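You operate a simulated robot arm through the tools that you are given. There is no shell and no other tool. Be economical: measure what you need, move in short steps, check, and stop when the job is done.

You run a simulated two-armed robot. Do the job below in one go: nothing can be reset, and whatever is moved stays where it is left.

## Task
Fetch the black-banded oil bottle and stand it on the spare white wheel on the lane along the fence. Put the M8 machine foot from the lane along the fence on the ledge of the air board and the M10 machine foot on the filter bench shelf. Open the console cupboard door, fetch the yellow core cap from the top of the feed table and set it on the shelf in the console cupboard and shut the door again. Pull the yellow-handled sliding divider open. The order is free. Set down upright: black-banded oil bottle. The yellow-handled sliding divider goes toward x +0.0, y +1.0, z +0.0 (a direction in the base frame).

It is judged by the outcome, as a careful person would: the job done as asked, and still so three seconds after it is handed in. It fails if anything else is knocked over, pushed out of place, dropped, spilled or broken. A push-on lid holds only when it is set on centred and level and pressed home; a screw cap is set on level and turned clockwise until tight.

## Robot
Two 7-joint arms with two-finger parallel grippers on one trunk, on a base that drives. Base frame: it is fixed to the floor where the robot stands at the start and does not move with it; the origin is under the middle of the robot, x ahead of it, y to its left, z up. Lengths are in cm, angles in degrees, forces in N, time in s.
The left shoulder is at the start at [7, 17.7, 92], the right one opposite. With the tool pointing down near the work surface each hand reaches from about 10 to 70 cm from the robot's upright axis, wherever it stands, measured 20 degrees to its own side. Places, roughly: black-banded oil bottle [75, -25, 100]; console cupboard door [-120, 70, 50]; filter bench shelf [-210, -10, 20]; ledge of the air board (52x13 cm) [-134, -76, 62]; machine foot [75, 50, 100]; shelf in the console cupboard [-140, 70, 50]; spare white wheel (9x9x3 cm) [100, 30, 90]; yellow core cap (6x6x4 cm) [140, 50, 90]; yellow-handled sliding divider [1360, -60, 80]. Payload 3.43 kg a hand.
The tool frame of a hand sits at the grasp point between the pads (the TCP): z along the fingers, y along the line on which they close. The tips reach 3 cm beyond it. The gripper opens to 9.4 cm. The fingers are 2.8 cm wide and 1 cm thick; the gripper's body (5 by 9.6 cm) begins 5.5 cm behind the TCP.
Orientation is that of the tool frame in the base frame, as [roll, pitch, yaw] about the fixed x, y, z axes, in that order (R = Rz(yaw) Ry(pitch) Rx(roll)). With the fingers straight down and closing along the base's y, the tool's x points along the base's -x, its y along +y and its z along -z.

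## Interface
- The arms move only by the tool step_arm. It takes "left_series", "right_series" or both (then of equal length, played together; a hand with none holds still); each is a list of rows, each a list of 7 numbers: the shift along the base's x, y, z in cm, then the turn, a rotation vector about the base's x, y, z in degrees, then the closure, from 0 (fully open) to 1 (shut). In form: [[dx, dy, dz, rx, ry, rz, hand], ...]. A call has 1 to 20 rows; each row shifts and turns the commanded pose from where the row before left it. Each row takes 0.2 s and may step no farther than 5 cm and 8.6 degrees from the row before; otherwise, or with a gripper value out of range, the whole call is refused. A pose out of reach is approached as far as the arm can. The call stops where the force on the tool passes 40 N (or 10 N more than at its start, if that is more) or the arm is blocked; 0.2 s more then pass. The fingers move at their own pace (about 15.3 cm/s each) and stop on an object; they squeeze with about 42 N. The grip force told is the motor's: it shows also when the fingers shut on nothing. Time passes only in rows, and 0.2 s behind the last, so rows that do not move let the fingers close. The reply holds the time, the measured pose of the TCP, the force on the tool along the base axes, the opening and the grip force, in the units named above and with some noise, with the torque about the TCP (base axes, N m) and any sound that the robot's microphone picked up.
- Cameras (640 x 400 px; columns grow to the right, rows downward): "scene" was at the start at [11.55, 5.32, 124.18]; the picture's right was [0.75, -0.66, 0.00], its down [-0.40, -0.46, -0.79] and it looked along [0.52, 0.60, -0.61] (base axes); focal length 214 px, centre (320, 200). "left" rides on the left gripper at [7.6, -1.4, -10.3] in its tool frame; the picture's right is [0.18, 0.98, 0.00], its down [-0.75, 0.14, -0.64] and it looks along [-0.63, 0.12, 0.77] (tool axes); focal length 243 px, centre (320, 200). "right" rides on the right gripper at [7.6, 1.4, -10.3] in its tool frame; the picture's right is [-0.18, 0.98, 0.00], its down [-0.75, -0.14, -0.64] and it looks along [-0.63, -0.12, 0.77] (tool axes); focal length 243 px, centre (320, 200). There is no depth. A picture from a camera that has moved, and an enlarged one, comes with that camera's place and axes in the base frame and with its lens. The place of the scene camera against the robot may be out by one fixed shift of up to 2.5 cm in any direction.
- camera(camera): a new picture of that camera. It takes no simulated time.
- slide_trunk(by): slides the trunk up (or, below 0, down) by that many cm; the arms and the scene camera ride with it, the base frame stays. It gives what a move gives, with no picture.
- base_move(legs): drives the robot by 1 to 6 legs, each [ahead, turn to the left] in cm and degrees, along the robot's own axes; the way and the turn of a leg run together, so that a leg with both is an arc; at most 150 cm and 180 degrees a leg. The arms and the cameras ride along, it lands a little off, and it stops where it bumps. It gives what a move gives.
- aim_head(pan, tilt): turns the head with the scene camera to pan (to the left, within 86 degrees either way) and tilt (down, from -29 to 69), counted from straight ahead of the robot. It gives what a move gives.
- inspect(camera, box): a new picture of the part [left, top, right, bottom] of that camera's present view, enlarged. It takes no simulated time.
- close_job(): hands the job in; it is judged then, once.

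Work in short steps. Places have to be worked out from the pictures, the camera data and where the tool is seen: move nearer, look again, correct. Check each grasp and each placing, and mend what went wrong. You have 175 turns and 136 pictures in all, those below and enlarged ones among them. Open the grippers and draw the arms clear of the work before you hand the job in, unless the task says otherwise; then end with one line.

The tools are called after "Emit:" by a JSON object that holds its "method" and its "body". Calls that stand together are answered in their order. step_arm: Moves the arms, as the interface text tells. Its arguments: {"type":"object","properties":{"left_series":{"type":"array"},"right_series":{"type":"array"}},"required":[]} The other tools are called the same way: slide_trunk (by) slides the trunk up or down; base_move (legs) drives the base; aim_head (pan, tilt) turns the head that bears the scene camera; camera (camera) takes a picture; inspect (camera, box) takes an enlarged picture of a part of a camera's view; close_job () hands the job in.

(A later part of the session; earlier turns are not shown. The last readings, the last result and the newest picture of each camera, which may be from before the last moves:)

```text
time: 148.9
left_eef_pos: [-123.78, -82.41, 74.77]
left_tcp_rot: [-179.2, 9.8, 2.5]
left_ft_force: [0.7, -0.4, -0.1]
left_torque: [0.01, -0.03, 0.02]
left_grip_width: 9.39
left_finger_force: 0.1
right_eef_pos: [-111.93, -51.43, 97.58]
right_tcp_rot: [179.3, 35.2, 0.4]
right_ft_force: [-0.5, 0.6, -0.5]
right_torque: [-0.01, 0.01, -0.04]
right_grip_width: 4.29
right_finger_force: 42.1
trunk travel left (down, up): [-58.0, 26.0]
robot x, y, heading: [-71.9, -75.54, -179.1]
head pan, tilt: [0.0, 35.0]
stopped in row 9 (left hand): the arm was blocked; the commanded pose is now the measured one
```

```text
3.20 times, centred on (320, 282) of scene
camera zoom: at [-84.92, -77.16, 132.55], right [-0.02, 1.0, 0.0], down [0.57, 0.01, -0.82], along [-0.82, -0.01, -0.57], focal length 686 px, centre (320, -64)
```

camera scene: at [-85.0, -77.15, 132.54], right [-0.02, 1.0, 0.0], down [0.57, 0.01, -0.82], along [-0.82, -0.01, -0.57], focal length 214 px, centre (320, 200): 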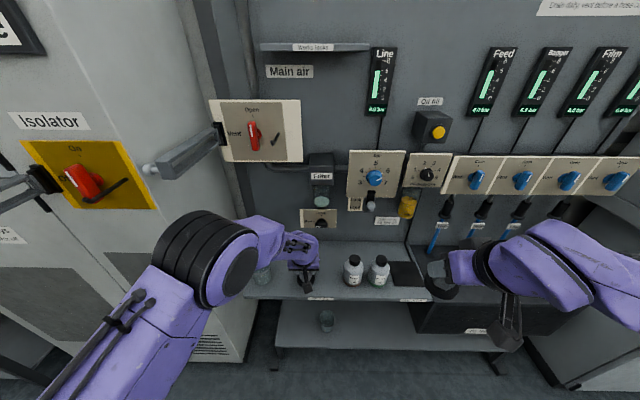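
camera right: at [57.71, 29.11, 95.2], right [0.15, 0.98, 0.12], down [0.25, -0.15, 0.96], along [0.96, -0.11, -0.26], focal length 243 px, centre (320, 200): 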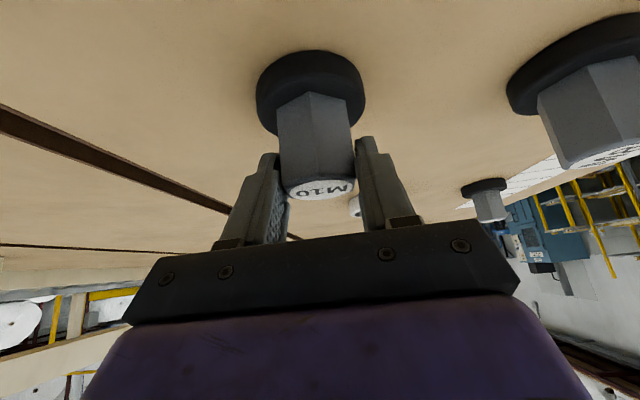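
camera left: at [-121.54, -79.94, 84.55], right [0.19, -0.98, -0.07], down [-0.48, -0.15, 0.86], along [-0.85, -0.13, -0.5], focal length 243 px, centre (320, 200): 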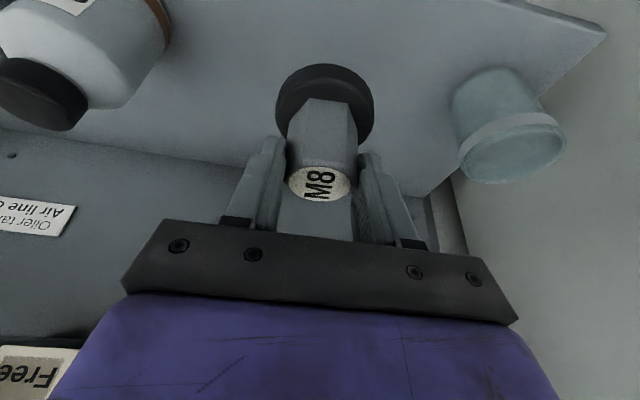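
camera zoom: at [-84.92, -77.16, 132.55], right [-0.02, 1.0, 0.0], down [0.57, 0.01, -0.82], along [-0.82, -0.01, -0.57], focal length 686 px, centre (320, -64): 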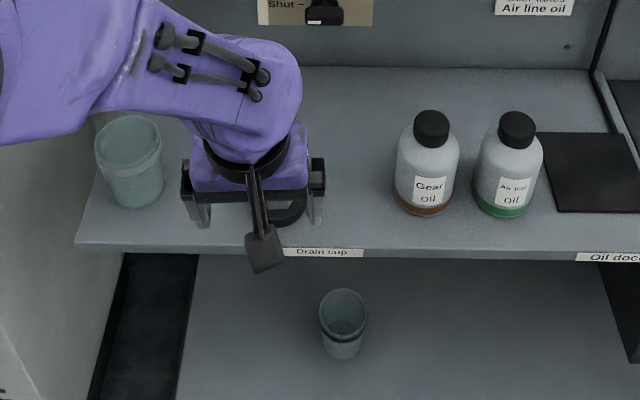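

The arm was blocked during withdrawal; M8 is where I set it. Look at the whole scene to find what blocked it.

Emit:
{"method": "camera", "body": {"camera": "scene"}}

Emit:
{"method": "camera", "body": {"camera": "left"}}

```text
79 pictures are left
camera scene: at [-84.92, -77.16, 132.55], right [-0.02, 1.0, 0.0], down [0.57, 0.01, -0.82], along [-0.82, -0.01, -0.57], focal length 214 px, centre (320, 200)
```

scene: 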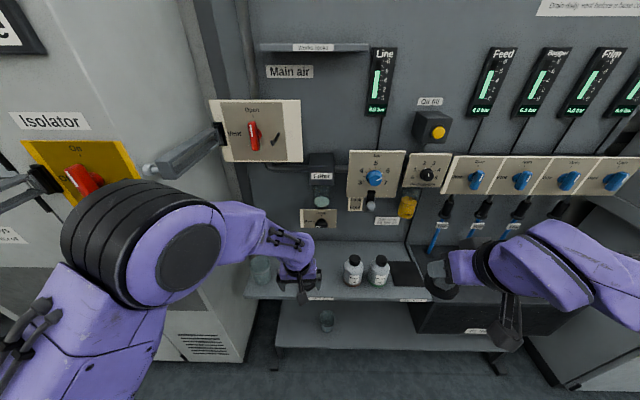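

```text
78 pictures are left
camera left: at [-114.62, -80.55, 83.56], right [0.22, -0.97, -0.05], down [-0.63, -0.18, 0.76], along [-0.75, -0.14, -0.65], focal length 243 px, centre (320, 200)
```

left: 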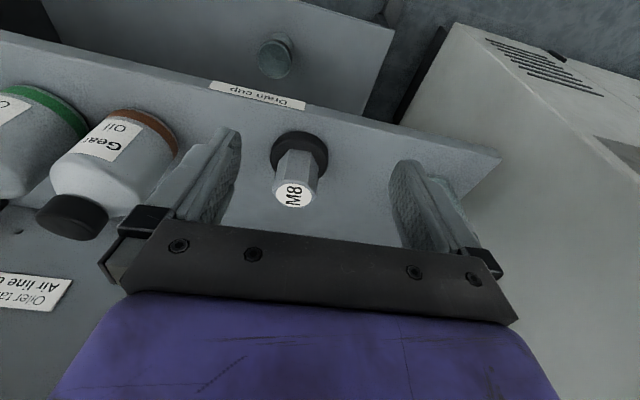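

The left elbow swung near the isolator. Safest exit: drive straight back 25 cm (tips are above M8, nothing in the way in x).

Emit:
{"method": "base_move", "body": {"legs": [[-25, 0]]}}

Emit:
{"method": "camera", "body": {"camera": "scene"}}

```text
time: 150.7
left_eef_pos: [-98.77, -81.88, 74.82]
left_tcp_rot: [-179.3, 9.8, 2.3]
left_ft_force: [0.8, -1.1, -0.4]
left_torque: [0.02, -0.02, -0.05]
left_grip_width: 9.38
left_finger_force: 0.0
right_eef_pos: [-86.78, -50.83, 97.69]
right_tcp_rot: [179.3, 35.0, 0.3]
right_ft_force: [0.3, 0.2, -1.3]
right_torque: [-0.03, -0.03, -0.01]
right_grip_width: 4.27
right_finger_force: 41.9
trunk travel left (down, up): [-58.0, 26.0]
robot x, y, heading: [-47.0, -75.34, -179.1]
head pan, tilt: [0.0, 35.0]
```

```text
77 pictures are left
camera scene: at [-60.0, -76.72, 132.55], right [-0.01, 1.0, 0.0], down [0.57, 0.01, -0.82], along [-0.82, -0.01, -0.57], focal length 214 px, centre (320, 200)
```

scene: 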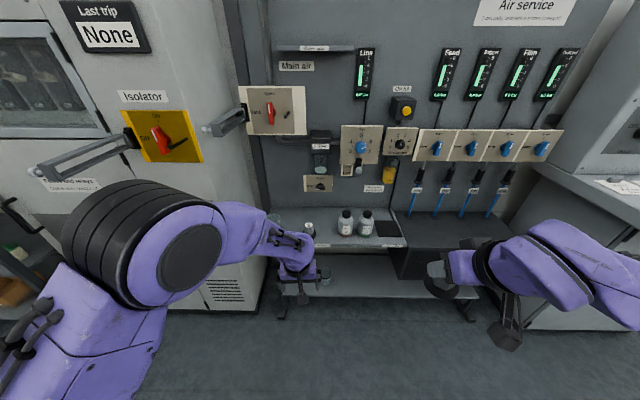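

Everything at the board looks intact. I lift the left hand to a relaxed pose, then look right for the way around the partition to the filter bench.

Emit:
{"method": "step_arm", "body": {"left_series": [[1, 0, 4, 0, 0, 0, 0], [1, 0, 4, 0, 0, 0, 0], [1, 0, 4, 0, 0, 0, 0], [1, 0, 4, 0, 0, 0, 0], [1, 0, 4, 0, 0, 0, 0], [0, 0, 4, 0, 0, 0, 0], [0, 0, 0, 0, 0, 0, 0]]}}

Emit:
{"method": "base_move", "body": {"legs": [[0, -90], [150, 0], [60, 0], [0, 90]]}}

Emit:
{"method": "aim_head", "body": {"pan": 20, "tilt": 30}}

Emit:
{"method": "camera", "body": {"camera": "scene"}}

```text
time: 152.3
left_eef_pos: [-93.98, -81.82, 98.75]
left_tcp_rot: [-179.3, 9.7, 2.4]
left_ft_force: [0.3, 0.7, 0.4]
left_torque: [0.04, -0.02, 0.0]
left_grip_width: 9.38
left_finger_force: 0.1
right_eef_pos: [-87.08, -50.77, 97.62]
right_tcp_rot: [179.5, 35.0, 0.2]
right_ft_force: [-0.7, 0.4, -0.2]
right_torque: [0.03, -0.01, -0.01]
right_grip_width: 4.26
right_finger_force: 41.5
trunk travel left (down, up): [-58.0, 26.0]
robot x, y, heading: [-47.02, -75.5, -179.1]
head pan, tilt: [0.0, 35.0]
```

```text
time: 170.4
left_eef_pos: [-97.3, 128.15, 98.73]
left_tcp_rot: [-179.4, 9.8, 2.4]
left_ft_force: [-0.5, -0.2, 0.2]
left_torque: [-0.01, -0.01, -0.01]
left_grip_width: 9.39
left_finger_force: 0.0
right_eef_pos: [-90.51, 159.24, 97.61]
right_tcp_rot: [179.4, 35.1, 0.3]
right_ft_force: [0.0, -0.5, -0.9]
right_torque: [-0.02, -0.03, -0.01]
right_grip_width: 4.28
right_finger_force: 41.8
trunk travel left (down, up): [-58.0, 26.0]
robot x, y, heading: [-50.22, 134.59, -179.1]
head pan, tilt: [0.0, 35.0]
```

```text
time: 171.2
left_eef_pos: [-97.31, 128.3, 98.77]
left_tcp_rot: [-179.2, 9.8, 2.3]
left_ft_force: [-0.7, 0.2, 0.3]
left_torque: [0.01, 0.0, -0.01]
left_grip_width: 9.43
left_finger_force: 0.0
right_eef_pos: [-90.53, 159.33, 97.59]
right_tcp_rot: [179.4, 35.0, 0.2]
right_ft_force: [0.0, 0.2, -1.3]
right_torque: [-0.05, -0.01, -0.02]
right_grip_width: 4.27
right_finger_force: 42.0
trunk travel left (down, up): [-58.0, 26.0]
robot x, y, heading: [-50.4, 134.89, -179.0]
head pan, tilt: [20.0, 30.0]
```

```text
76 pictures are left
camera scene: at [-63.13, 130.37, 133.32], right [-0.36, 0.93, 0.0], down [0.47, 0.18, -0.87], along [-0.81, -0.31, -0.5], focal length 214 px, centre (320, 200)
```

scene: 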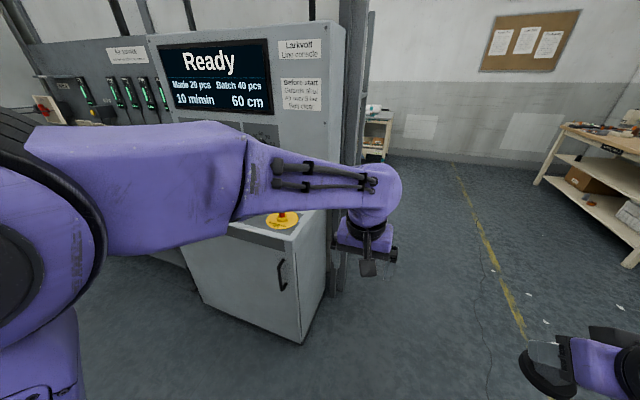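

Console door with its vertical handle is visible. Now drive forward past the partition and look left behind it.

Emit:
{"method": "base_move", "body": {"legs": [[140, 0]]}}

Emit:
{"method": "aim_head", "body": {"pan": 80, "tilt": 30}}

Emit:
{"method": "camera", "body": {"camera": "scene"}}

```text
time: 175.4
left_eef_pos: [-175.13, 126.39, 99.46]
left_tcp_rot: [-179.6, 10.6, 3.2]
left_ft_force: [-0.4, 0.1, -0.6]
left_torque: [0.02, -0.02, -0.02]
left_grip_width: 9.39
left_finger_force: 0.0
right_eef_pos: [-168.85, 157.69, 97.93]
right_tcp_rot: [179.1, 35.4, 1.0]
right_ft_force: [-0.9, -0.1, -2.2]
right_torque: [-0.05, 0.0, 0.04]
right_grip_width: 4.29
right_finger_force: 41.9
trunk travel left (down, up): [-58.0, 26.0]
robot x, y, heading: [-129.85, 133.68, -177.5]
head pan, tilt: [20.0, 30.0]
stopped in leg 1: the robot was blocked; the commanded pose is now the measured one
```

```text
time: 176.7
left_eef_pos: [-174.99, 126.45, 99.34]
left_tcp_rot: [-179.7, 10.5, 3.2]
left_ft_force: [0.6, -0.9, -0.7]
left_torque: [0.01, 0.04, -0.02]
left_grip_width: 9.4
left_finger_force: 0.0
right_eef_pos: [-168.61, 157.75, 97.86]
right_tcp_rot: [179.1, 35.6, 1.0]
right_ft_force: [-0.1, -0.1, -0.7]
right_torque: [-0.01, 0.02, 0.0]
right_grip_width: 4.27
right_finger_force: 42.4
trunk travel left (down, up): [-58.0, 26.0]
robot x, y, heading: [-129.35, 132.94, -178.1]
head pan, tilt: [80.0, 30.0]
```

```text
75 pictures are left
camera scene: at [-133.31, 123.66, 133.46], right [-0.99, 0.14, 0.01], down [0.06, 0.49, -0.87], along [-0.13, -0.86, -0.49], focal length 214 px, centre (320, 200)
```

scene: 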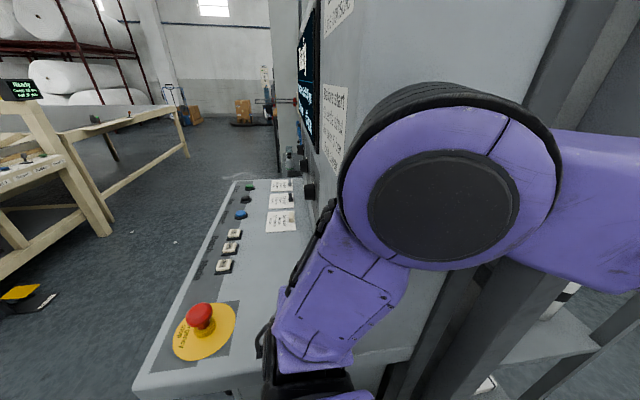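

The left elbow bumped the console's side. Back off and pass farther out (y≈180).

Emit:
{"method": "base_move", "body": {"legs": [[-35, 0], [0, -60], [55, 0], [0, 58]]}}

Emit:
{"method": "aim_head", "body": {"pan": 40, "tilt": 30}}

Emit:
{"method": "camera", "body": {"camera": "scene"}}

```text
time: 186.9
left_eef_pos: [-170.01, 175.27, 98.67]
left_tcp_rot: [-179.5, 9.8, 1.2]
left_ft_force: [-0.9, 0.0, 0.2]
left_torque: [-0.01, 0.02, -0.02]
left_grip_width: 9.4
left_finger_force: 0.0
right_eef_pos: [-162.5, 206.08, 97.61]
right_tcp_rot: [179.3, 34.9, -0.9]
right_ft_force: [-0.5, 0.7, -1.0]
right_torque: [0.03, -0.04, -0.01]
right_grip_width: 4.27
right_finger_force: 41.9
trunk travel left (down, up): [-58.0, 26.0]
robot x, y, heading: [-122.75, 180.93, 179.7]
head pan, tilt: [80.0, 30.0]
```

```text
time: 188.0
left_eef_pos: [-169.96, 175.22, 98.71]
left_tcp_rot: [-179.5, 9.7, 1.2]
left_ft_force: [0.8, -0.3, 0.0]
left_torque: [0.0, -0.02, 0.0]
left_grip_width: 9.41
left_finger_force: 0.1
right_eef_pos: [-162.62, 206.2, 97.67]
right_tcp_rot: [179.5, 34.9, -0.9]
right_ft_force: [-0.6, 1.0, -1.3]
right_torque: [0.02, 0.02, -0.02]
right_grip_width: 4.27
right_finger_force: 42.1
trunk travel left (down, up): [-58.0, 26.0]
robot x, y, heading: [-123.39, 180.72, 179.9]
head pan, tilt: [40.0, 30.0]
```

```text
74 pictures are left
camera scene: at [-134.16, 173.88, 133.33], right [-0.64, 0.77, 0.0], down [0.38, 0.32, -0.87], along [-0.66, -0.56, -0.5], focal length 214 px, centre (320, 200)
```

scene: 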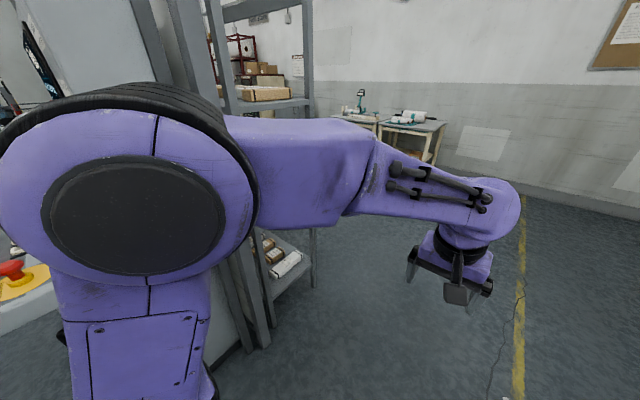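

A rack backs onto the partition. Drive forward to x≈-250 and turn left to look along its rear.

Emit:
{"method": "base_move", "body": {"legs": [[140, 0], [0, 70]]}}

Emit:
{"method": "aim_head", "body": {"pan": 0, "tilt": 22}}

Emit:
{"method": "camera", "body": {"camera": "scene"}}

```text
time: 198.0
left_eef_pos: [-273.11, 135.02, 98.69]
left_tcp_rot: [-179.4, 9.6, 71.6]
left_ft_force: [-0.1, -0.4, -0.7]
left_torque: [0.0, 0.03, 0.02]
left_grip_width: 9.41
left_finger_force: 0.1
right_eef_pos: [-299.64, 152.31, 97.59]
right_tcp_rot: [179.3, 34.9, 69.6]
right_ft_force: [0.2, -0.9, -0.9]
right_torque: [0.01, 0.01, 0.02]
right_grip_width: 4.27
right_finger_force: 41.6
trunk travel left (down, up): [-58.0, 26.0]
robot x, y, heading: [-262.62, 180.91, -109.9]
head pan, tilt: [40.0, 30.0]
```

```text
time: 199.1
left_eef_pos: [-273.11, 134.96, 98.74]
left_tcp_rot: [-179.5, 9.7, 71.6]
left_ft_force: [-1.4, -0.3, -0.3]
left_torque: [0.0, -0.01, -0.01]
left_grip_width: 9.4
left_finger_force: 0.1
right_eef_pos: [-299.79, 152.22, 97.54]
right_tcp_rot: [179.3, 34.9, 69.6]
right_ft_force: [0.2, -0.1, -0.2]
right_torque: [0.01, -0.01, -0.01]
right_grip_width: 4.31
right_finger_force: 41.1
trunk travel left (down, up): [-58.0, 26.0]
robot x, y, heading: [-262.48, 181.18, -109.7]
head pan, tilt: [0.0, 22.0]
```

```text
73 pictures are left
camera scene: at [-266.65, 166.47, 134.6], right [-0.94, 0.34, 0.0], down [0.13, 0.35, -0.93], along [-0.31, -0.87, -0.38], focal length 214 px, centre (320, 200)
```

scene: 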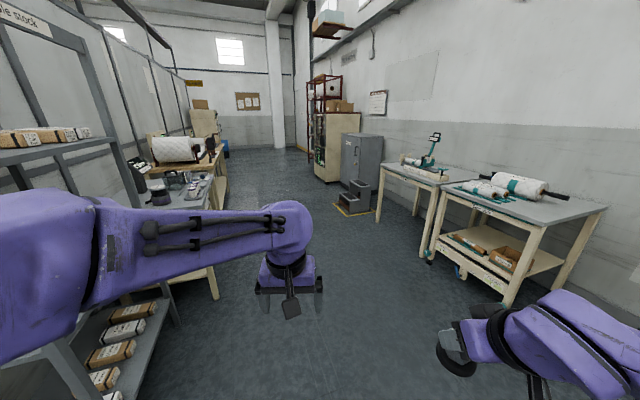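

The filter bench stands along the partition near y≈-10. Drive down the aisle to about (-289,-10) and face it (+x).

Emit:
{"method": "base_move", "body": {"legs": [[0, 11.7], [100, 0], [93, 0], [0, 98]]}}

Emit:
{"method": "aim_head", "body": {"pan": 0, "tilt": 40}}

Emit:
{"method": "camera", "body": {"camera": "scene"}}

```text
time: 213.7
left_eef_pos: [-240.77, -5.4, 98.8]
left_tcp_rot: [-179.5, 9.7, -178.4]
left_ft_force: [1.1, -1.0, 0.5]
left_torque: [-0.02, 0.01, -0.01]
left_grip_width: 9.42
left_finger_force: 0.1
right_eef_pos: [-248.14, -36.28, 97.54]
right_tcp_rot: [179.3, 34.8, 179.3]
right_ft_force: [0.4, -0.4, -1.4]
right_torque: [-0.02, 0.02, 0.0]
right_grip_width: 4.25
right_finger_force: 42.4
trunk travel left (down, up): [-58.0, 26.0]
robot x, y, heading: [-287.76, -11.24, 0.1]
head pan, tilt: [0.0, 22.0]
```

```text
time: 214.5
left_eef_pos: [-240.87, -5.24, 98.77]
left_tcp_rot: [-179.5, 9.7, -178.5]
left_ft_force: [0.2, 0.2, 0.6]
left_torque: [0.0, 0.0, -0.03]
left_grip_width: 9.4
left_finger_force: 0.1
right_eef_pos: [-248.17, -36.29, 97.54]
right_tcp_rot: [179.3, 34.9, 179.5]
right_ft_force: [0.4, -0.6, -0.8]
right_torque: [0.0, 0.04, 0.01]
right_grip_width: 4.24
right_finger_force: 41.5
trunk travel left (down, up): [-58.0, 26.0]
robot x, y, heading: [-287.65, -10.91, -0.1]
head pan, tilt: [0.0, 40.0]
```

```text
72 pictures are left
camera scene: at [-273.42, -12.37, 131.8], right [0.0, -1.0, 0.0], down [-0.64, 0.0, -0.77], along [0.77, 0.0, -0.64], focal length 214 px, centre (320, 200)
```

scene: 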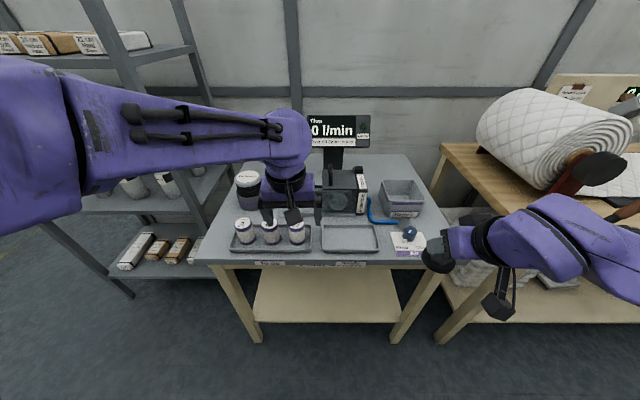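

Bench top edge is at x≈-234, lower shelf at z≈20 with front ≈-232. Back off 22, lower the trunk 48 and look.

Emit:
{"method": "base_move", "body": {"legs": [[-22, 0]]}}

Emit:
{"method": "slide_trunk", "body": {"by": -46}}

Emit:
{"method": "aim_head", "body": {"pan": 0, "tilt": 25}}

Emit:
{"method": "camera", "body": {"camera": "scene"}}

Emit:
{"method": "camera", "body": {"camera": "right"}}

```text
time: 216.1
left_eef_pos: [-262.78, -5.33, 98.66]
left_tcp_rot: [-179.5, 9.8, -178.4]
left_ft_force: [-0.8, 0.1, 0.4]
left_torque: [0.01, 0.0, 0.02]
left_grip_width: 9.41
left_finger_force: 0.1
right_eef_pos: [-270.07, -36.27, 97.63]
right_tcp_rot: [179.2, 34.8, 179.5]
right_ft_force: [-0.9, 0.8, -0.9]
right_torque: [0.01, -0.02, -0.05]
right_grip_width: 4.25
right_finger_force: 41.6
trunk travel left (down, up): [-58.0, 26.0]
robot x, y, heading: [-309.36, -11.14, 0.2]
head pan, tilt: [0.0, 40.0]
```

```text
refused: -46 is not a number from -40 to 40
```

```text
time: 216.9
left_eef_pos: [-262.64, -5.21, 98.68]
left_tcp_rot: [-179.5, 9.7, -178.5]
left_ft_force: [-0.1, 0.2, -0.6]
left_torque: [-0.01, 0.05, 0.01]
left_grip_width: 9.4
left_finger_force: 0.1
right_eef_pos: [-269.94, -36.31, 97.57]
right_tcp_rot: [179.3, 34.9, 179.5]
right_ft_force: [0.2, 0.0, -1.1]
right_torque: [0.0, -0.02, 0.0]
right_grip_width: 4.28
right_finger_force: 42.2
trunk travel left (down, up): [-58.0, 26.0]
robot x, y, heading: [-309.82, -11.1, 0.1]
head pan, tilt: [0.0, 25.0]
```

```text
71 pictures are left
camera scene: at [-294.6, -12.41, 134.11], right [0.0, -1.0, 0.0], down [-0.42, 0.0, -0.91], along [0.91, 0.0, -0.42], focal length 214 px, centre (320, 200)
```

scene: 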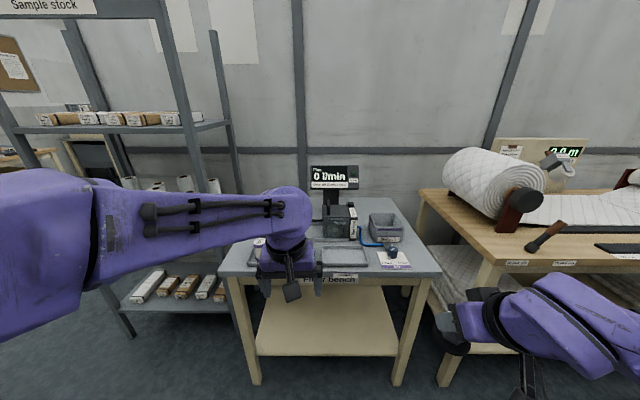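

```text
70 pictures are left
camera right: at [-281.96, -34.84, 101.65], right [0.15, 0.98, 0.11], down [0.25, -0.15, 0.96], along [0.96, -0.12, -0.27], focal length 243 px, centre (320, 200)
```

right: 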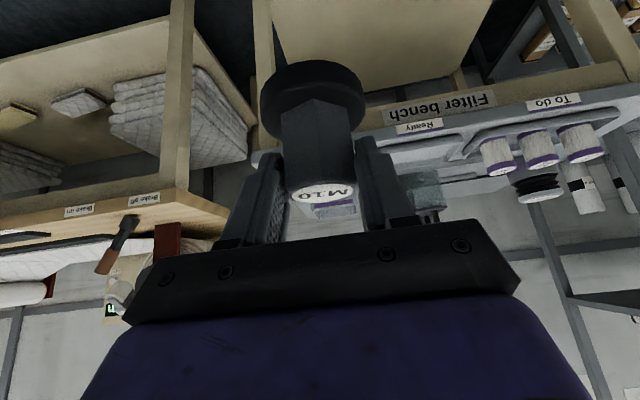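

Lower the trunk in two moves.

Emit:
{"method": "slide_trunk", "body": {"by": -40}}

Emit:
{"method": "slide_trunk", "body": {"by": -8}}

Emit:
{"method": "step_arm", "body": {"right_series": [[1, 4, 0, 0, 0, 0, 1], [1, 4, 0, 0, 0, 0, 1], [1, 4, 0, 0, 0, 0, 1], [1, 3, -2, 0, 0, 0, 1], [0, 0, 0, 0, 0, 0, 1]], "left_series": [[-3, 3, 0, 0, 0, 0, 0], [-3, 3, 0, 0, 0, 0, 0], [-3, 3, 0, 0, 0, 0, 0], [-3, 3, 0, 0, 0, 0, 0], [0, 0, 0, 0, 0, 0, 0]]}}

Emit:
{"method": "camera", "body": {"camera": "right"}}

Emit:
{"method": "camera", "body": {"camera": "scene"}}

```text
time: 220.7
left_eef_pos: [-262.74, -5.25, 58.74]
left_tcp_rot: [-179.5, 9.7, -178.5]
left_ft_force: [0.2, -1.2, 1.2]
left_torque: [0.01, 0.01, 0.04]
left_grip_width: 9.4
left_finger_force: 0.1
right_eef_pos: [-270.02, -36.25, 57.63]
right_tcp_rot: [179.3, 34.9, 179.5]
right_ft_force: [0.4, 0.6, -1.1]
right_torque: [0.0, 0.02, 0.01]
right_grip_width: 4.23
right_finger_force: 41.6
trunk travel left (down, up): [-18.0, 66.0]
robot x, y, heading: [-309.9, -11.04, 0.4]
head pan, tilt: [0.0, 25.0]
```

```text
time: 221.9
left_eef_pos: [-262.69, -5.32, 50.59]
left_tcp_rot: [-179.5, 9.7, -178.4]
left_ft_force: [0.4, 0.0, -0.8]
left_torque: [-0.02, 0.04, 0.02]
left_grip_width: 9.4
left_finger_force: 0.1
right_eef_pos: [-270.04, -36.21, 49.63]
right_tcp_rot: [179.3, 34.9, 179.5]
right_ft_force: [0.4, -0.5, -0.1]
right_torque: [-0.02, 0.02, 0.0]
right_grip_width: 4.24
right_finger_force: 42.0
trunk travel left (down, up): [-10.0, 74.0]
robot x, y, heading: [-309.85, -11.57, 0.5]
head pan, tilt: [0.0, 25.0]
```

```text
time: 223.1
left_eef_pos: [-274.75, 6.85, 50.85]
left_tcp_rot: [-179.4, 9.8, -178.4]
left_ft_force: [-0.2, 0.8, -0.7]
left_torque: [0.0, -0.02, 0.0]
left_grip_width: 9.37
left_finger_force: 0.0
right_eef_pos: [-265.97, -20.94, 47.51]
right_tcp_rot: [179.3, 34.9, 179.4]
right_ft_force: [-0.1, 0.0, -1.2]
right_torque: [-0.03, -0.01, 0.02]
right_grip_width: 4.27
right_finger_force: 41.9
trunk travel left (down, up): [-10.0, 74.0]
robot x, y, heading: [-309.73, -11.16, 0.1]
head pan, tilt: [0.0, 25.0]
```

```text
69 pictures are left
camera right: at [-278.02, -19.77, 51.63], right [0.15, 0.98, 0.11], down [0.25, -0.15, 0.96], along [0.96, -0.12, -0.27], focal length 243 px, centre (320, 200)
```

right: 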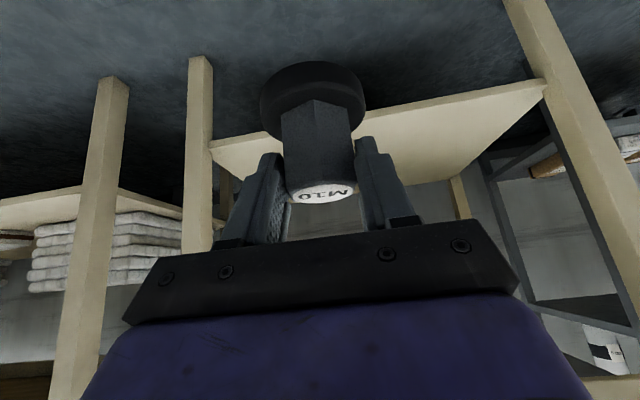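

```text
68 pictures are left
camera scene: at [-294.63, -12.36, 86.12], right [0.0, -1.0, 0.0], down [-0.42, 0.0, -0.91], along [0.91, 0.0, -0.42], focal length 214 px, centre (320, 200)
```

scene: 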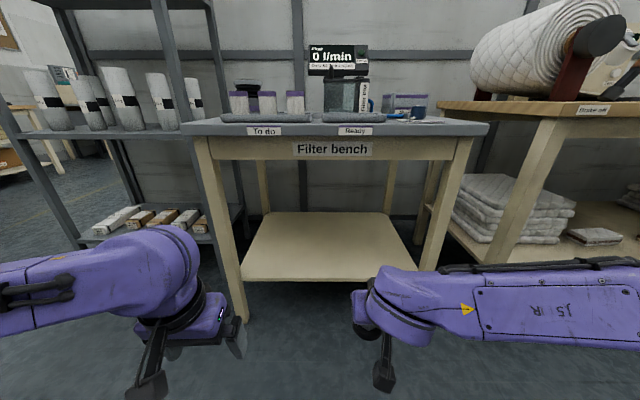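

Shelf z≈21, front x≈-232. Lower the right hand to z 38 and drive 30 cm forward.

Emit:
{"method": "step_arm", "body": {"right_series": [[0, 0, -3, 0, 0, 0, 1], [0, 0, -3, 0, 0, 0, 1], [0, 0, -3, 0, 0, 0, 1], [0, 0, 0, 0, 0, 0, 1]]}}

Emit:
{"method": "base_move", "body": {"legs": [[30, 0]]}}

Emit:
{"method": "step_arm", "body": {"right_series": [[4, 0.5, 0, 0, 0, 0, 1], [4, 0.5, 0, 0, 0, 0, 1], [4, 0, 0, 0, 0, 0, 1], [3, 0, -1, 0, 0, 0, 1], [0, 0, 0, 0, 0, 0, 1]]}}

Emit:
{"method": "camera", "body": {"camera": "right"}}

Emit:
{"method": "camera", "body": {"camera": "scene"}}

```text
time: 224.1
left_eef_pos: [-274.7, 6.92, 50.67]
left_tcp_rot: [-179.5, 9.7, -178.5]
left_ft_force: [0.5, 0.1, 0.1]
left_torque: [-0.04, 0.01, -0.02]
left_grip_width: 9.4
left_finger_force: 0.0
right_eef_pos: [-266.15, -21.24, 38.46]
right_tcp_rot: [179.3, 34.9, 179.4]
right_ft_force: [0.8, -0.2, -1.5]
right_torque: [-0.01, 0.0, 0.0]
right_grip_width: 4.28
right_finger_force: 41.7
trunk travel left (down, up): [-10.0, 74.0]
robot x, y, heading: [-309.61, -11.23, 0.1]
head pan, tilt: [0.0, 25.0]
```

```text
time: 226.2
left_eef_pos: [-244.54, 7.16, 50.7]
left_tcp_rot: [-179.4, 9.8, -178.2]
left_ft_force: [-0.7, -0.1, 0.1]
left_torque: [-0.02, 0.03, 0.02]
left_grip_width: 9.41
left_finger_force: 0.1
right_eef_pos: [-235.82, -20.83, 38.54]
right_tcp_rot: [179.2, 34.9, 179.7]
right_ft_force: [-0.3, 0.4, -1.2]
right_torque: [0.01, 0.01, 0.02]
right_grip_width: 4.26
right_finger_force: 41.7
trunk travel left (down, up): [-10.0, 74.0]
robot x, y, heading: [-279.65, -11.2, 0.4]
head pan, tilt: [0.0, 25.0]
```

```text
time: 227.4
left_eef_pos: [-244.56, 7.05, 50.87]
left_tcp_rot: [-179.4, 9.6, -178.2]
left_ft_force: [0.1, 0.7, 0.1]
left_torque: [0.05, 0.01, -0.01]
left_grip_width: 9.42
left_finger_force: 0.1
right_eef_pos: [-221.06, -19.82, 37.55]
right_tcp_rot: [179.4, 34.8, 179.7]
right_ft_force: [-0.1, -0.3, -2.6]
right_torque: [-0.01, -0.02, 0.0]
right_grip_width: 4.27
right_finger_force: 42.2
trunk travel left (down, up): [-10.0, 74.0]
robot x, y, heading: [-279.5, -10.9, 0.4]
head pan, tilt: [0.0, 25.0]
```

```text
67 pictures are left
camera right: at [-232.92, -18.48, 41.54], right [0.15, 0.98, 0.11], down [0.25, -0.15, 0.96], along [0.96, -0.11, -0.27], focal length 243 px, centre (320, 200)
```

right: 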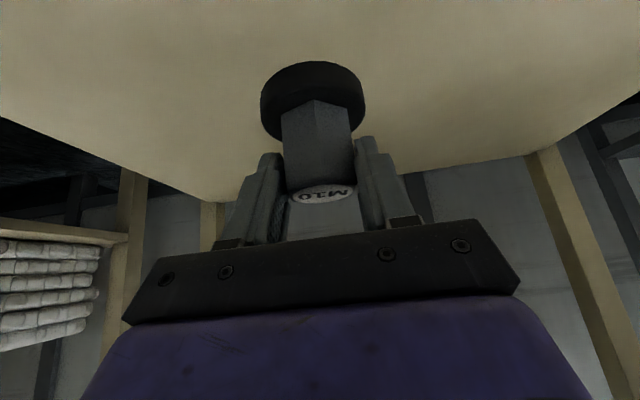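

```text
66 pictures are left
camera scene: at [-264.46, -12.17, 86.12], right [0.01, -1.0, 0.0], down [-0.42, 0.0, -0.91], along [0.91, 0.01, -0.42], focal length 214 px, centre (320, 200)
```

scene: 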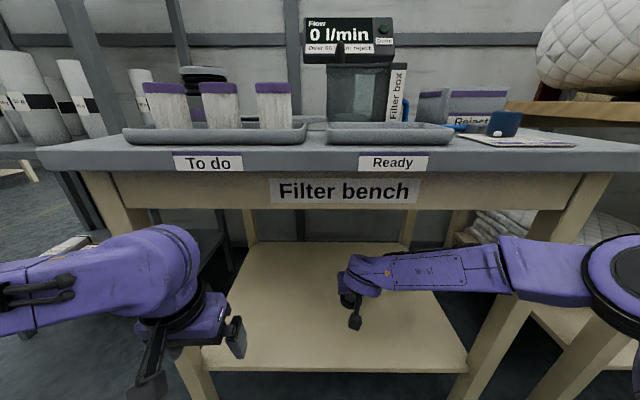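

Lower in steps toward the shelf with contact guard.

Emit:
{"method": "step_arm", "body": {"right_series": [[0, 0, -2, 0, 0, 0, 1], [0, 0, -2, 0, 0, 0, 1], [0, 0, -2, 0, 0, 0, 1], [0, 0, -1, 0, 0, 0, 1], [0, 0, -1, 0, 0, 0, 1], [0, 0, -0.7, 0, 0, 0, 1], [0, 0, -0.7, 0, 0, 0, 1], [0, 0, 0, 0, 0, 0, 1]]}}

Emit:
{"method": "camera", "body": {"camera": "right"}}

```text
time: 228.8
left_eef_pos: [-244.67, 7.07, 50.94]
left_tcp_rot: [-179.5, 9.9, -178.3]
left_ft_force: [-0.1, -0.8, -0.2]
left_torque: [-0.01, 0.01, -0.02]
left_grip_width: 9.4
left_finger_force: 0.1
right_eef_pos: [-220.43, -19.77, 29.75]
right_tcp_rot: [179.0, 36.0, 179.6]
right_ft_force: [-3.9, 0.9, 20.4]
right_torque: [-0.5, 0.02, -0.11]
right_grip_width: 4.3
right_finger_force: 42.3
trunk travel left (down, up): [-10.0, 74.0]
robot x, y, heading: [-279.65, -11.2, 0.5]
head pan, tilt: [0.0, 25.0]
stopped in row 7 (right hand): the force on the tool passed its limit at 50 N (the readings are from after the stop); the commanded pose is now the measured one
```

```text
65 pictures are left
camera right: at [-232.57, -18.37, 33.63], right [0.15, 0.98, 0.12], down [0.23, -0.15, 0.96], along [0.96, -0.11, -0.25], focal length 243 px, centre (320, 200)
```

right: 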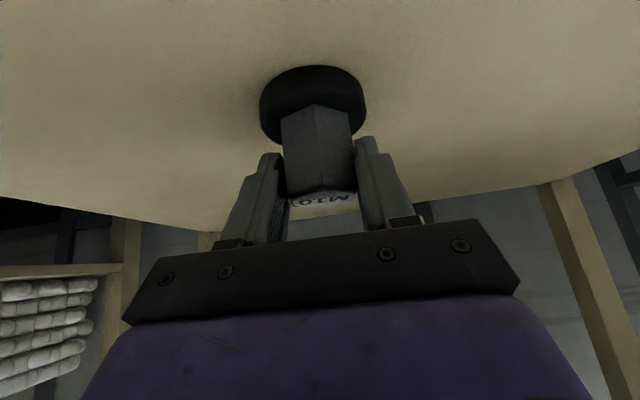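

Contact (shelf z≈23.5). Ease off, restore pitch, open, withdraw along the finger axis.

Emit:
{"method": "step_arm", "body": {"right_series": [[0, 0, 0.3, 0, 1, 0, 1], [0, 0, 0, 0, 0, 0, 1], [0, 0, 0, 0, 0, 0, 0.4], [0, 0, 0, 0, 0, 0, 0.1], [0, 0, 0, 0, 0, 0, 0.1], [-1.2, 0, 1.7, 0, 0, 0, 0.1], [-2.4, 0, 3.2, 0, 0, 0, 0.1], [-3, 0, 3, 0, 0, 0, 0.1]]}}

Emit:
{"method": "camera", "body": {"camera": "right"}}

```text
time: 230.6
left_eef_pos: [-244.56, 7.19, 50.79]
left_tcp_rot: [-179.5, 9.7, -178.3]
left_ft_force: [0.1, -0.1, 0.3]
left_torque: [0.0, -0.01, -0.01]
left_grip_width: 9.41
left_finger_force: 0.0
right_eef_pos: [-227.17, -19.89, 37.47]
right_tcp_rot: [179.2, 34.5, 179.4]
right_ft_force: [-0.6, 0.9, 0.5]
right_torque: [0.01, -0.01, -0.04]
right_grip_width: 8.47
right_finger_force: 0.0
trunk travel left (down, up): [-10.0, 74.0]
robot x, y, heading: [-279.49, -10.87, 0.3]
head pan, tilt: [0.0, 25.0]
```

```text
64 pictures are left
camera right: at [-239.14, -18.49, 41.7], right [0.15, 0.98, 0.12], down [0.26, -0.15, 0.95], along [0.95, -0.12, -0.28], focal length 243 px, centre (320, 200)
```

right: 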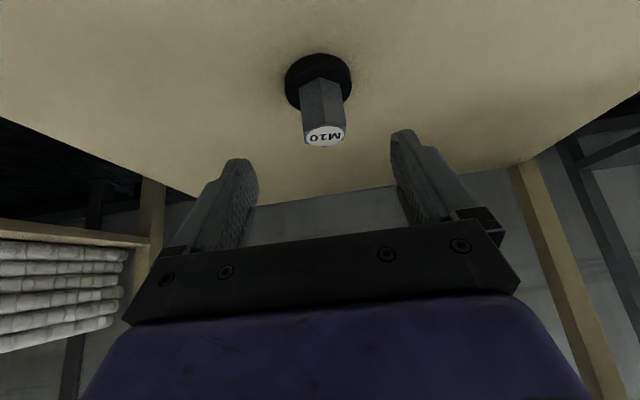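

M10 stands on the filter bench shelf. Back out, raise trunk, and drive back around to the console.

Emit:
{"method": "base_move", "body": {"legs": [[-32, 0]]}}

Emit:
{"method": "slide_trunk", "body": {"by": 25}}

Emit:
{"method": "base_move", "body": {"legs": [[0, 90], [150, 0], [42, 0], [0, -90], [150, 0], [115, 0]]}}

```text
time: 232.8
left_eef_pos: [-276.61, 6.96, 50.74]
left_tcp_rot: [-179.3, 9.7, -178.1]
left_ft_force: [0.1, 0.0, -0.2]
left_torque: [-0.01, 0.01, 0.01]
left_grip_width: 9.38
left_finger_force: 0.1
right_eef_pos: [-259.13, -19.84, 37.6]
right_tcp_rot: [179.2, 34.6, 179.8]
right_ft_force: [-1.0, -0.2, -0.3]
right_torque: [0.01, -0.02, 0.0]
right_grip_width: 8.46
right_finger_force: 0.0
trunk travel left (down, up): [-10.0, 74.0]
robot x, y, heading: [-311.75, -11.32, 0.4]
head pan, tilt: [0.0, 25.0]
```

```text
time: 235.3
left_eef_pos: [-276.75, 7.05, 75.87]
left_tcp_rot: [-179.4, 9.6, -178.0]
left_ft_force: [1.0, 0.0, 0.2]
left_torque: [0.03, 0.01, -0.02]
left_grip_width: 9.39
left_finger_force: 0.1
right_eef_pos: [-259.22, -19.93, 62.58]
right_tcp_rot: [179.2, 34.7, 179.8]
right_ft_force: [0.4, -0.6, -0.8]
right_torque: [-0.03, 0.02, 0.0]
right_grip_width: 8.46
right_finger_force: 0.1
trunk travel left (down, up): [-35.0, 49.0]
robot x, y, heading: [-311.35, -11.27, 0.3]
head pan, tilt: [0.0, 25.0]
```

```text
time: 265.1
left_eef_pos: [-15.04, 201.96, 75.6]
left_tcp_rot: [-179.4, 9.7, -178.4]
left_ft_force: [-0.2, -0.7, -0.1]
left_torque: [-0.02, -0.02, -0.01]
left_grip_width: 9.4
left_finger_force: 0.0
right_eef_pos: [2.54, 174.9, 62.59]
right_tcp_rot: [179.3, 34.7, 179.5]
right_ft_force: [0.8, -0.2, 0.0]
right_torque: [-0.04, 0.0, -0.01]
right_grip_width: 8.45
right_finger_force: 0.1
trunk travel left (down, up): [-35.0, 49.0]
robot x, y, heading: [-50.11, 183.88, 0.0]
head pan, tilt: [0.0, 25.0]
```

Next open the cupboard. Drive to face the console at about y≈108 and look.

Emit:
{"method": "base_move", "body": {"legs": [[0, -90], [76, 0], [0, -90]]}}

Emit:
{"method": "aim_head", "body": {"pan": 10, "tilt": 38}}

Emit:
{"method": "camera", "body": {"camera": "scene"}}

```text
time: 276.8
left_eef_pos: [-84.15, 88.8, 75.84]
left_tcp_rot: [-179.4, 9.7, 2.2]
left_ft_force: [-0.2, 0.2, 0.7]
left_torque: [0.0, -0.01, 0.0]
left_grip_width: 9.41
left_finger_force: 0.0
right_eef_pos: [-101.76, 115.6, 62.54]
right_tcp_rot: [179.2, 34.6, 0.0]
right_ft_force: [-0.1, 0.3, 0.0]
right_torque: [0.0, 0.0, 0.02]
right_grip_width: 8.46
right_finger_force: 0.0
trunk travel left (down, up): [-35.0, 49.0]
robot x, y, heading: [-49.44, 107.01, -179.2]
head pan, tilt: [0.0, 25.0]
```

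```text
time: 277.6
left_eef_pos: [-84.15, 88.8, 75.83]
left_tcp_rot: [-179.4, 9.7, 2.0]
left_ft_force: [0.9, -0.2, -0.3]
left_torque: [-0.01, 0.0, 0.0]
left_grip_width: 9.39
left_finger_force: 0.1
right_eef_pos: [-101.73, 115.52, 62.44]
right_tcp_rot: [179.2, 34.6, 0.0]
right_ft_force: [0.6, -0.4, -0.3]
right_torque: [0.02, -0.02, -0.01]
right_grip_width: 8.47
right_finger_force: 0.1
trunk travel left (down, up): [-35.0, 49.0]
robot x, y, heading: [-49.42, 107.19, -179.3]
head pan, tilt: [10.0, 38.0]
```

```text
63 pictures are left
camera scene: at [-61.99, 104.26, 109.1], right [-0.19, 0.98, 0.0], down [0.6, 0.11, -0.79], along [-0.77, -0.15, -0.62], focal length 214 px, centre (320, 200)
```

scene: 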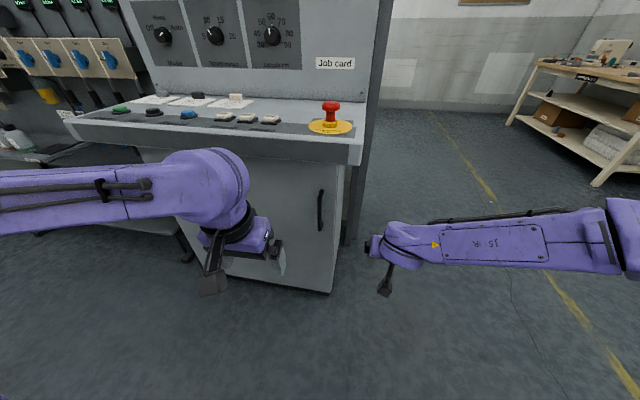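

Handle is near (-114,93,62), vertical. I turn the left hand to point horizontally at the door, closing sideways, moving in front of the handle.

Emit:
{"method": "step_arm", "body": {"left_series": [[-1.3, 0.4, -1.3, 0, 8, 0, 0], [-1.3, 0.4, -1.3, 0, 8, 0, 0], [-1.3, 0.4, -1.3, 0, 8, 0, 0], [-1.3, 0.4, -1.3, 0, 8, 0, 0], [-1.3, 0.4, -1.3, 0, 8, 0, 0], [-1.3, 0.4, -1.3, 0, 8, 0, 0], [-1.3, 0.4, -1.3, 0, 8, 0, 0], [-1.3, 0.4, -1.3, 0, 8, 0, 0], [-1.3, 0.4, -1.3, 0, 8, 0, 0], [-1.3, 0.4, -1.3, 0, 8, 0, 0], [0, 0, 0, 0, 0, 0, 0]]}}

Emit:
{"method": "camera", "body": {"camera": "left"}}

Emit:
{"method": "camera", "body": {"camera": "scene"}}

```text
time: 280.0
left_eef_pos: [-100.49, 94.14, 63.63]
left_tcp_rot: [-93.4, 87.9, 86.5]
left_ft_force: [1.5, -0.1, 0.3]
left_torque: [-0.01, -0.01, 0.01]
left_grip_width: 9.4
left_finger_force: 0.0
left hand out of reach, approached as far as the arm can: row 4, 5, 6
right_eef_pos: [-101.68, 115.63, 62.46]
right_tcp_rot: [179.1, 34.6, 0.0]
right_ft_force: [-0.5, -1.0, 0.0]
right_torque: [0.01, 0.02, 0.0]
right_grip_width: 8.45
right_finger_force: 0.1
trunk travel left (down, up): [-35.0, 49.0]
robot x, y, heading: [-49.4, 107.1, -179.2]
head pan, tilt: [10.0, 38.0]
```

```text
62 pictures are left
camera left: at [-90.24, 95.91, 56.04], right [0.0, -0.98, -0.22], down [0.64, -0.17, 0.75], along [-0.77, -0.14, 0.62], focal length 243 px, centre (320, 200)
```

left: 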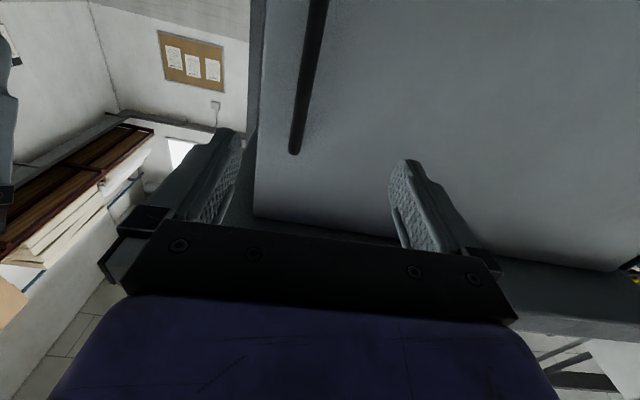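

```text
61 pictures are left
camera scene: at [-61.98, 104.27, 109.09], right [-0.19, 0.98, 0.0], down [0.6, 0.11, -0.79], along [-0.77, -0.15, -0.62], focal length 214 px, centre (320, 200)
```

scene: 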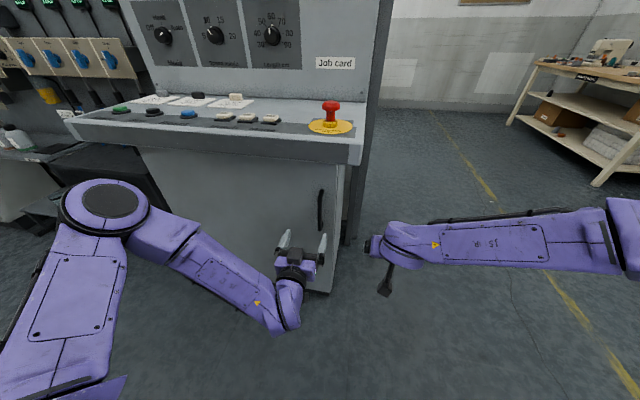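

Handle bar is at y≈96, z 56–70. Shift to y 96, advance to x≈-110 and look.

Emit:
{"method": "step_arm", "body": {"left_series": [[-2, 1, -0.5, 0, 0, 0, 0], [-3, 1, -0.5, 0, 0, 0, 0], [-3, 0, 0, 0, 0, 0, 0], [-1.5, 0, 0, 0, 0, 0, 0], [0, 0, 0, 0, 0, 0, 0]]}}

Emit:
{"method": "camera", "body": {"camera": "left"}}

Emit:
{"method": "inspect", "body": {"camera": "scene", "box": [230, 150, 390, 310]}}

```text
time: 281.2
left_eef_pos: [-110.05, 96.2, 62.69]
left_tcp_rot: [-96.9, 87.8, 83.0]
left_ft_force: [-0.5, -0.1, -0.3]
left_torque: [-0.02, 0.0, -0.04]
left_grip_width: 9.37
left_finger_force: 0.0
right_eef_pos: [-101.76, 115.51, 62.56]
right_tcp_rot: [179.2, 34.6, 0.1]
right_ft_force: [-0.1, -0.6, 0.9]
right_torque: [0.01, -0.01, 0.01]
right_grip_width: 8.45
right_finger_force: 0.2
trunk travel left (down, up): [-35.0, 49.0]
robot x, y, heading: [-49.17, 107.45, -179.3]
head pan, tilt: [10.0, 38.0]
```

```text
60 pictures are left
camera left: at [-99.76, 97.94, 55.07], right [0.0, -0.98, -0.22], down [0.64, -0.17, 0.75], along [-0.77, -0.14, 0.62], focal length 243 px, centre (320, 200)
```

left: 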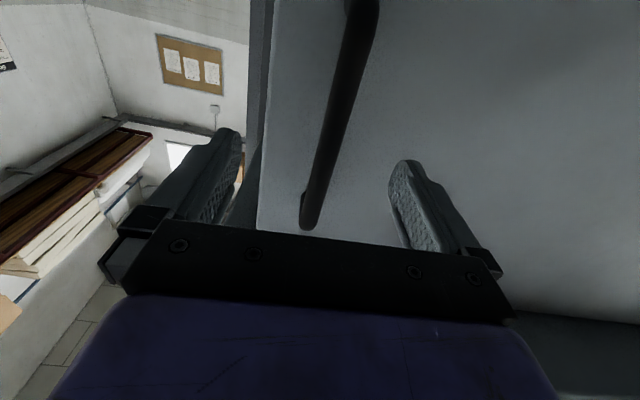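

```text
2.50 times, centred on (310, 230) of scene
camera zoom: at [-61.99, 104.26, 109.09], right [-0.19, 0.98, 0.0], down [0.6, 0.12, -0.79], along [-0.77, -0.15, -0.62], focal length 536 px, centre (345, 125)
```

zoom: 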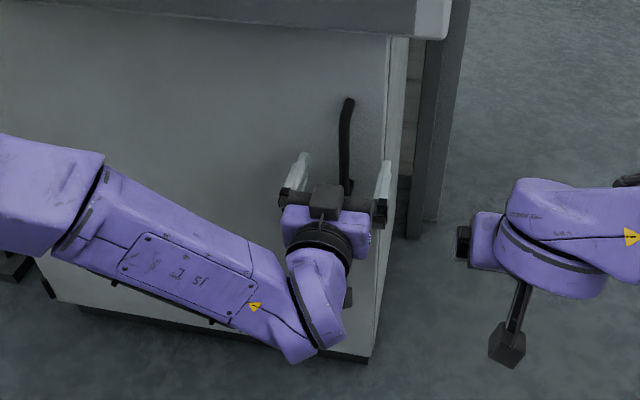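

Handle bar at x≈-113.5, y≈96. Advance 3 cm and close on it.

Emit:
{"method": "step_arm", "body": {"left_series": [[-1.5, 0, -0.7, 0, 0, 0, 0], [-1.5, 0, 0, 0, 0, 0, 0], [0, 0, 0, 0, 0, 0, 0.6], [0, 0, 0, 0, 0, 0, 1], [0, 0, 0, 0, 0, 0, 1], [0, 0, 0, 0, 0, 0, 1]]}}

Emit:
{"method": "camera", "body": {"camera": "left"}}

```text
time: 282.6
left_eef_pos: [-112.92, 95.78, 62.04]
left_tcp_rot: [-96.7, 87.8, 83.2]
left_ft_force: [1.5, -21.0, 1.6]
left_torque: [-1.12, -0.4, 0.05]
left_grip_width: 1.88
left_finger_force: 44.8
right_eef_pos: [-101.72, 115.51, 62.5]
right_tcp_rot: [179.4, 34.6, 0.0]
right_ft_force: [0.5, 0.8, 0.3]
right_torque: [-0.01, 0.0, -0.01]
right_grip_width: 8.47
right_finger_force: 0.0
trunk travel left (down, up): [-35.0, 49.0]
robot x, y, heading: [-49.02, 106.73, -178.8]
head pan, tilt: [10.0, 38.0]
```

```text
58 pictures are left
camera left: at [-102.77, 97.67, 54.37], right [0.0, -0.98, -0.22], down [0.64, -0.17, 0.75], along [-0.77, -0.14, 0.62], focal length 243 px, centre (320, 200)
```

left: 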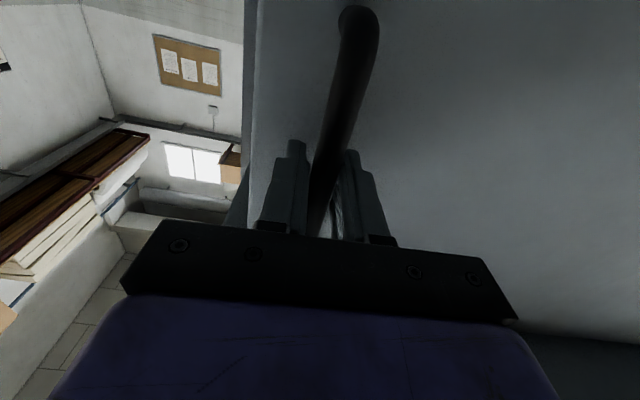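

Handle gripped. Pull along an arc about the hinge (≈(-118,49)), 5° per row, 20° total first.

Emit:
{"method": "step_arm", "body": {"left_series": [[4.08, -0.57, 0, 0, 0, -5, 1], [4.01, -0.92, 0, 0, 0, -5, 1], [3.92, -1.27, 0, 0, 0, -5, 1], [3.79, -1.61, 0, 0, 0, -5, 1], [0, 0, 0, 0, 0, 0, 1]]}}

Emit:
{"method": "camera", "body": {"camera": "scene"}}

```text
time: 283.3
left_eef_pos: [-103.69, 94.52, 62.11]
left_tcp_rot: [-126.2, 87.9, 43.6]
left_ft_force: [-1.8, -5.5, -5.9]
left_torque: [-0.88, 0.61, 0.24]
left_grip_width: 1.88
left_finger_force: 45.1
left hand out of reach, approached as far as the arm can: row 3
right_eef_pos: [-101.84, 115.57, 62.5]
right_tcp_rot: [179.2, 34.5, 0.0]
right_ft_force: [0.5, 1.1, -0.6]
right_torque: [0.02, 0.02, 0.04]
right_grip_width: 8.48
right_finger_force: 0.1
trunk travel left (down, up): [-35.0, 49.0]
robot x, y, heading: [-48.87, 107.29, -179.2]
head pan, tilt: [10.0, 38.0]
stopped in row 3 (left hand): the force on the tool passed its limit at 56 N (the readings are from after the stop); the commanded pose is now the measured one
```

```text
57 pictures are left
camera scene: at [-62.05, 104.31, 109.06], right [-0.19, 0.98, 0.0], down [0.61, 0.11, -0.79], along [-0.77, -0.15, -0.62], focal length 214 px, centre (320, 200)
```

scene: 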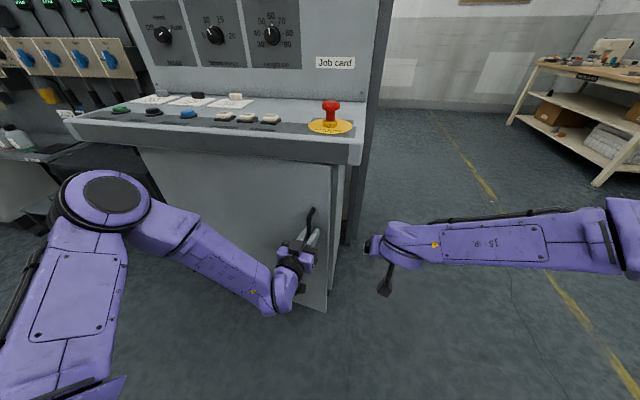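

Door moved ~11°. The arm is at its near limit, so I continue by driving the base back in a small arc.

Emit:
{"method": "base_move", "body": {"legs": [[-10, 4.5]]}}

Emit:
{"method": "camera", "body": {"camera": "scene"}}

```text
time: 284.4
left_eef_pos: [-92.6, 91.13, 62.16]
left_tcp_rot: [-124.1, 87.9, 50.0]
left_ft_force: [6.7, 15.4, -17.5]
left_torque: [-1.06, 0.28, 0.0]
left_grip_width: 1.87
left_finger_force: 44.9
right_eef_pos: [-92.24, 111.93, 62.47]
right_tcp_rot: [179.0, 34.5, 4.3]
right_ft_force: [-0.1, -0.4, 0.1]
right_torque: [0.02, -0.01, -0.02]
right_grip_width: 8.47
right_finger_force: 0.0
trunk travel left (down, up): [-35.0, 49.0]
robot x, y, heading: [-39.14, 107.5, -175.2]
head pan, tilt: [10.0, 38.0]
```

```text
56 pictures are left
camera scene: at [-51.84, 103.8, 109.07], right [-0.26, 0.97, 0.0], down [0.59, 0.16, -0.79], along [-0.76, -0.21, -0.62], focal length 214 px, centre (320, 200)
```

scene: 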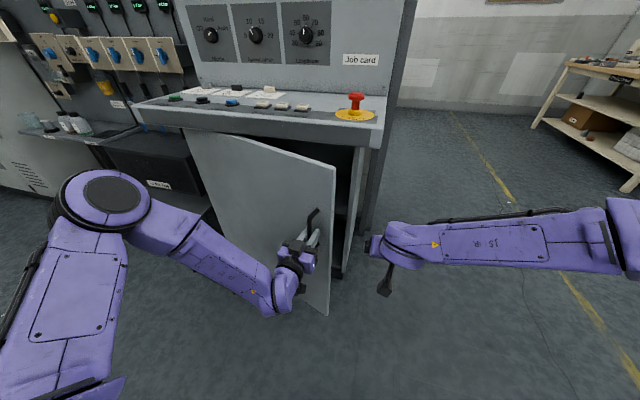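

Door is at ~28° and follows well. Continue the arc with two legs.

Emit:
{"method": "base_move", "body": {"legs": [[-5.5, 5.5], [-4.5, 7]]}}

Emit:
{"method": "camera", "body": {"camera": "scene"}}

```text
time: 285.4
left_eef_pos: [-86.28, 87.91, 61.96]
left_tcp_rot: [-128.3, 87.9, 49.5]
left_ft_force: [0.3, 1.7, 5.3]
left_torque: [-0.83, -0.53, 0.14]
left_grip_width: 1.88
left_finger_force: 44.8
right_eef_pos: [-87.88, 108.39, 62.58]
right_tcp_rot: [179.1, 34.5, 9.0]
right_ft_force: [0.7, -0.5, -0.4]
right_torque: [-0.02, 0.04, 0.03]
right_grip_width: 8.44
right_finger_force: 0.1
trunk travel left (down, up): [-35.0, 49.0]
robot x, y, heading: [-34.61, 108.04, -170.4]
head pan, tilt: [10.0, 38.0]
stopped in leg 1: the force on the tool passed its limit at 42 N (the readings are from after the stop); the commanded pose is now the measured one
```

```text
55 pictures are left
camera scene: at [-46.98, 103.38, 109.11], right [-0.33, 0.94, 0.0], down [0.58, 0.2, -0.79], along [-0.74, -0.26, -0.62], focal length 214 px, centre (320, 200)
```

scene: 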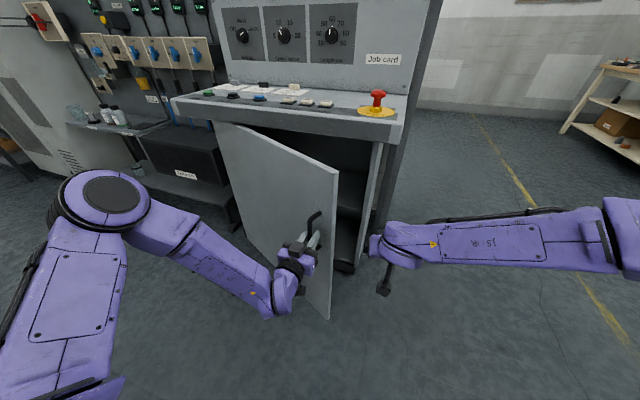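

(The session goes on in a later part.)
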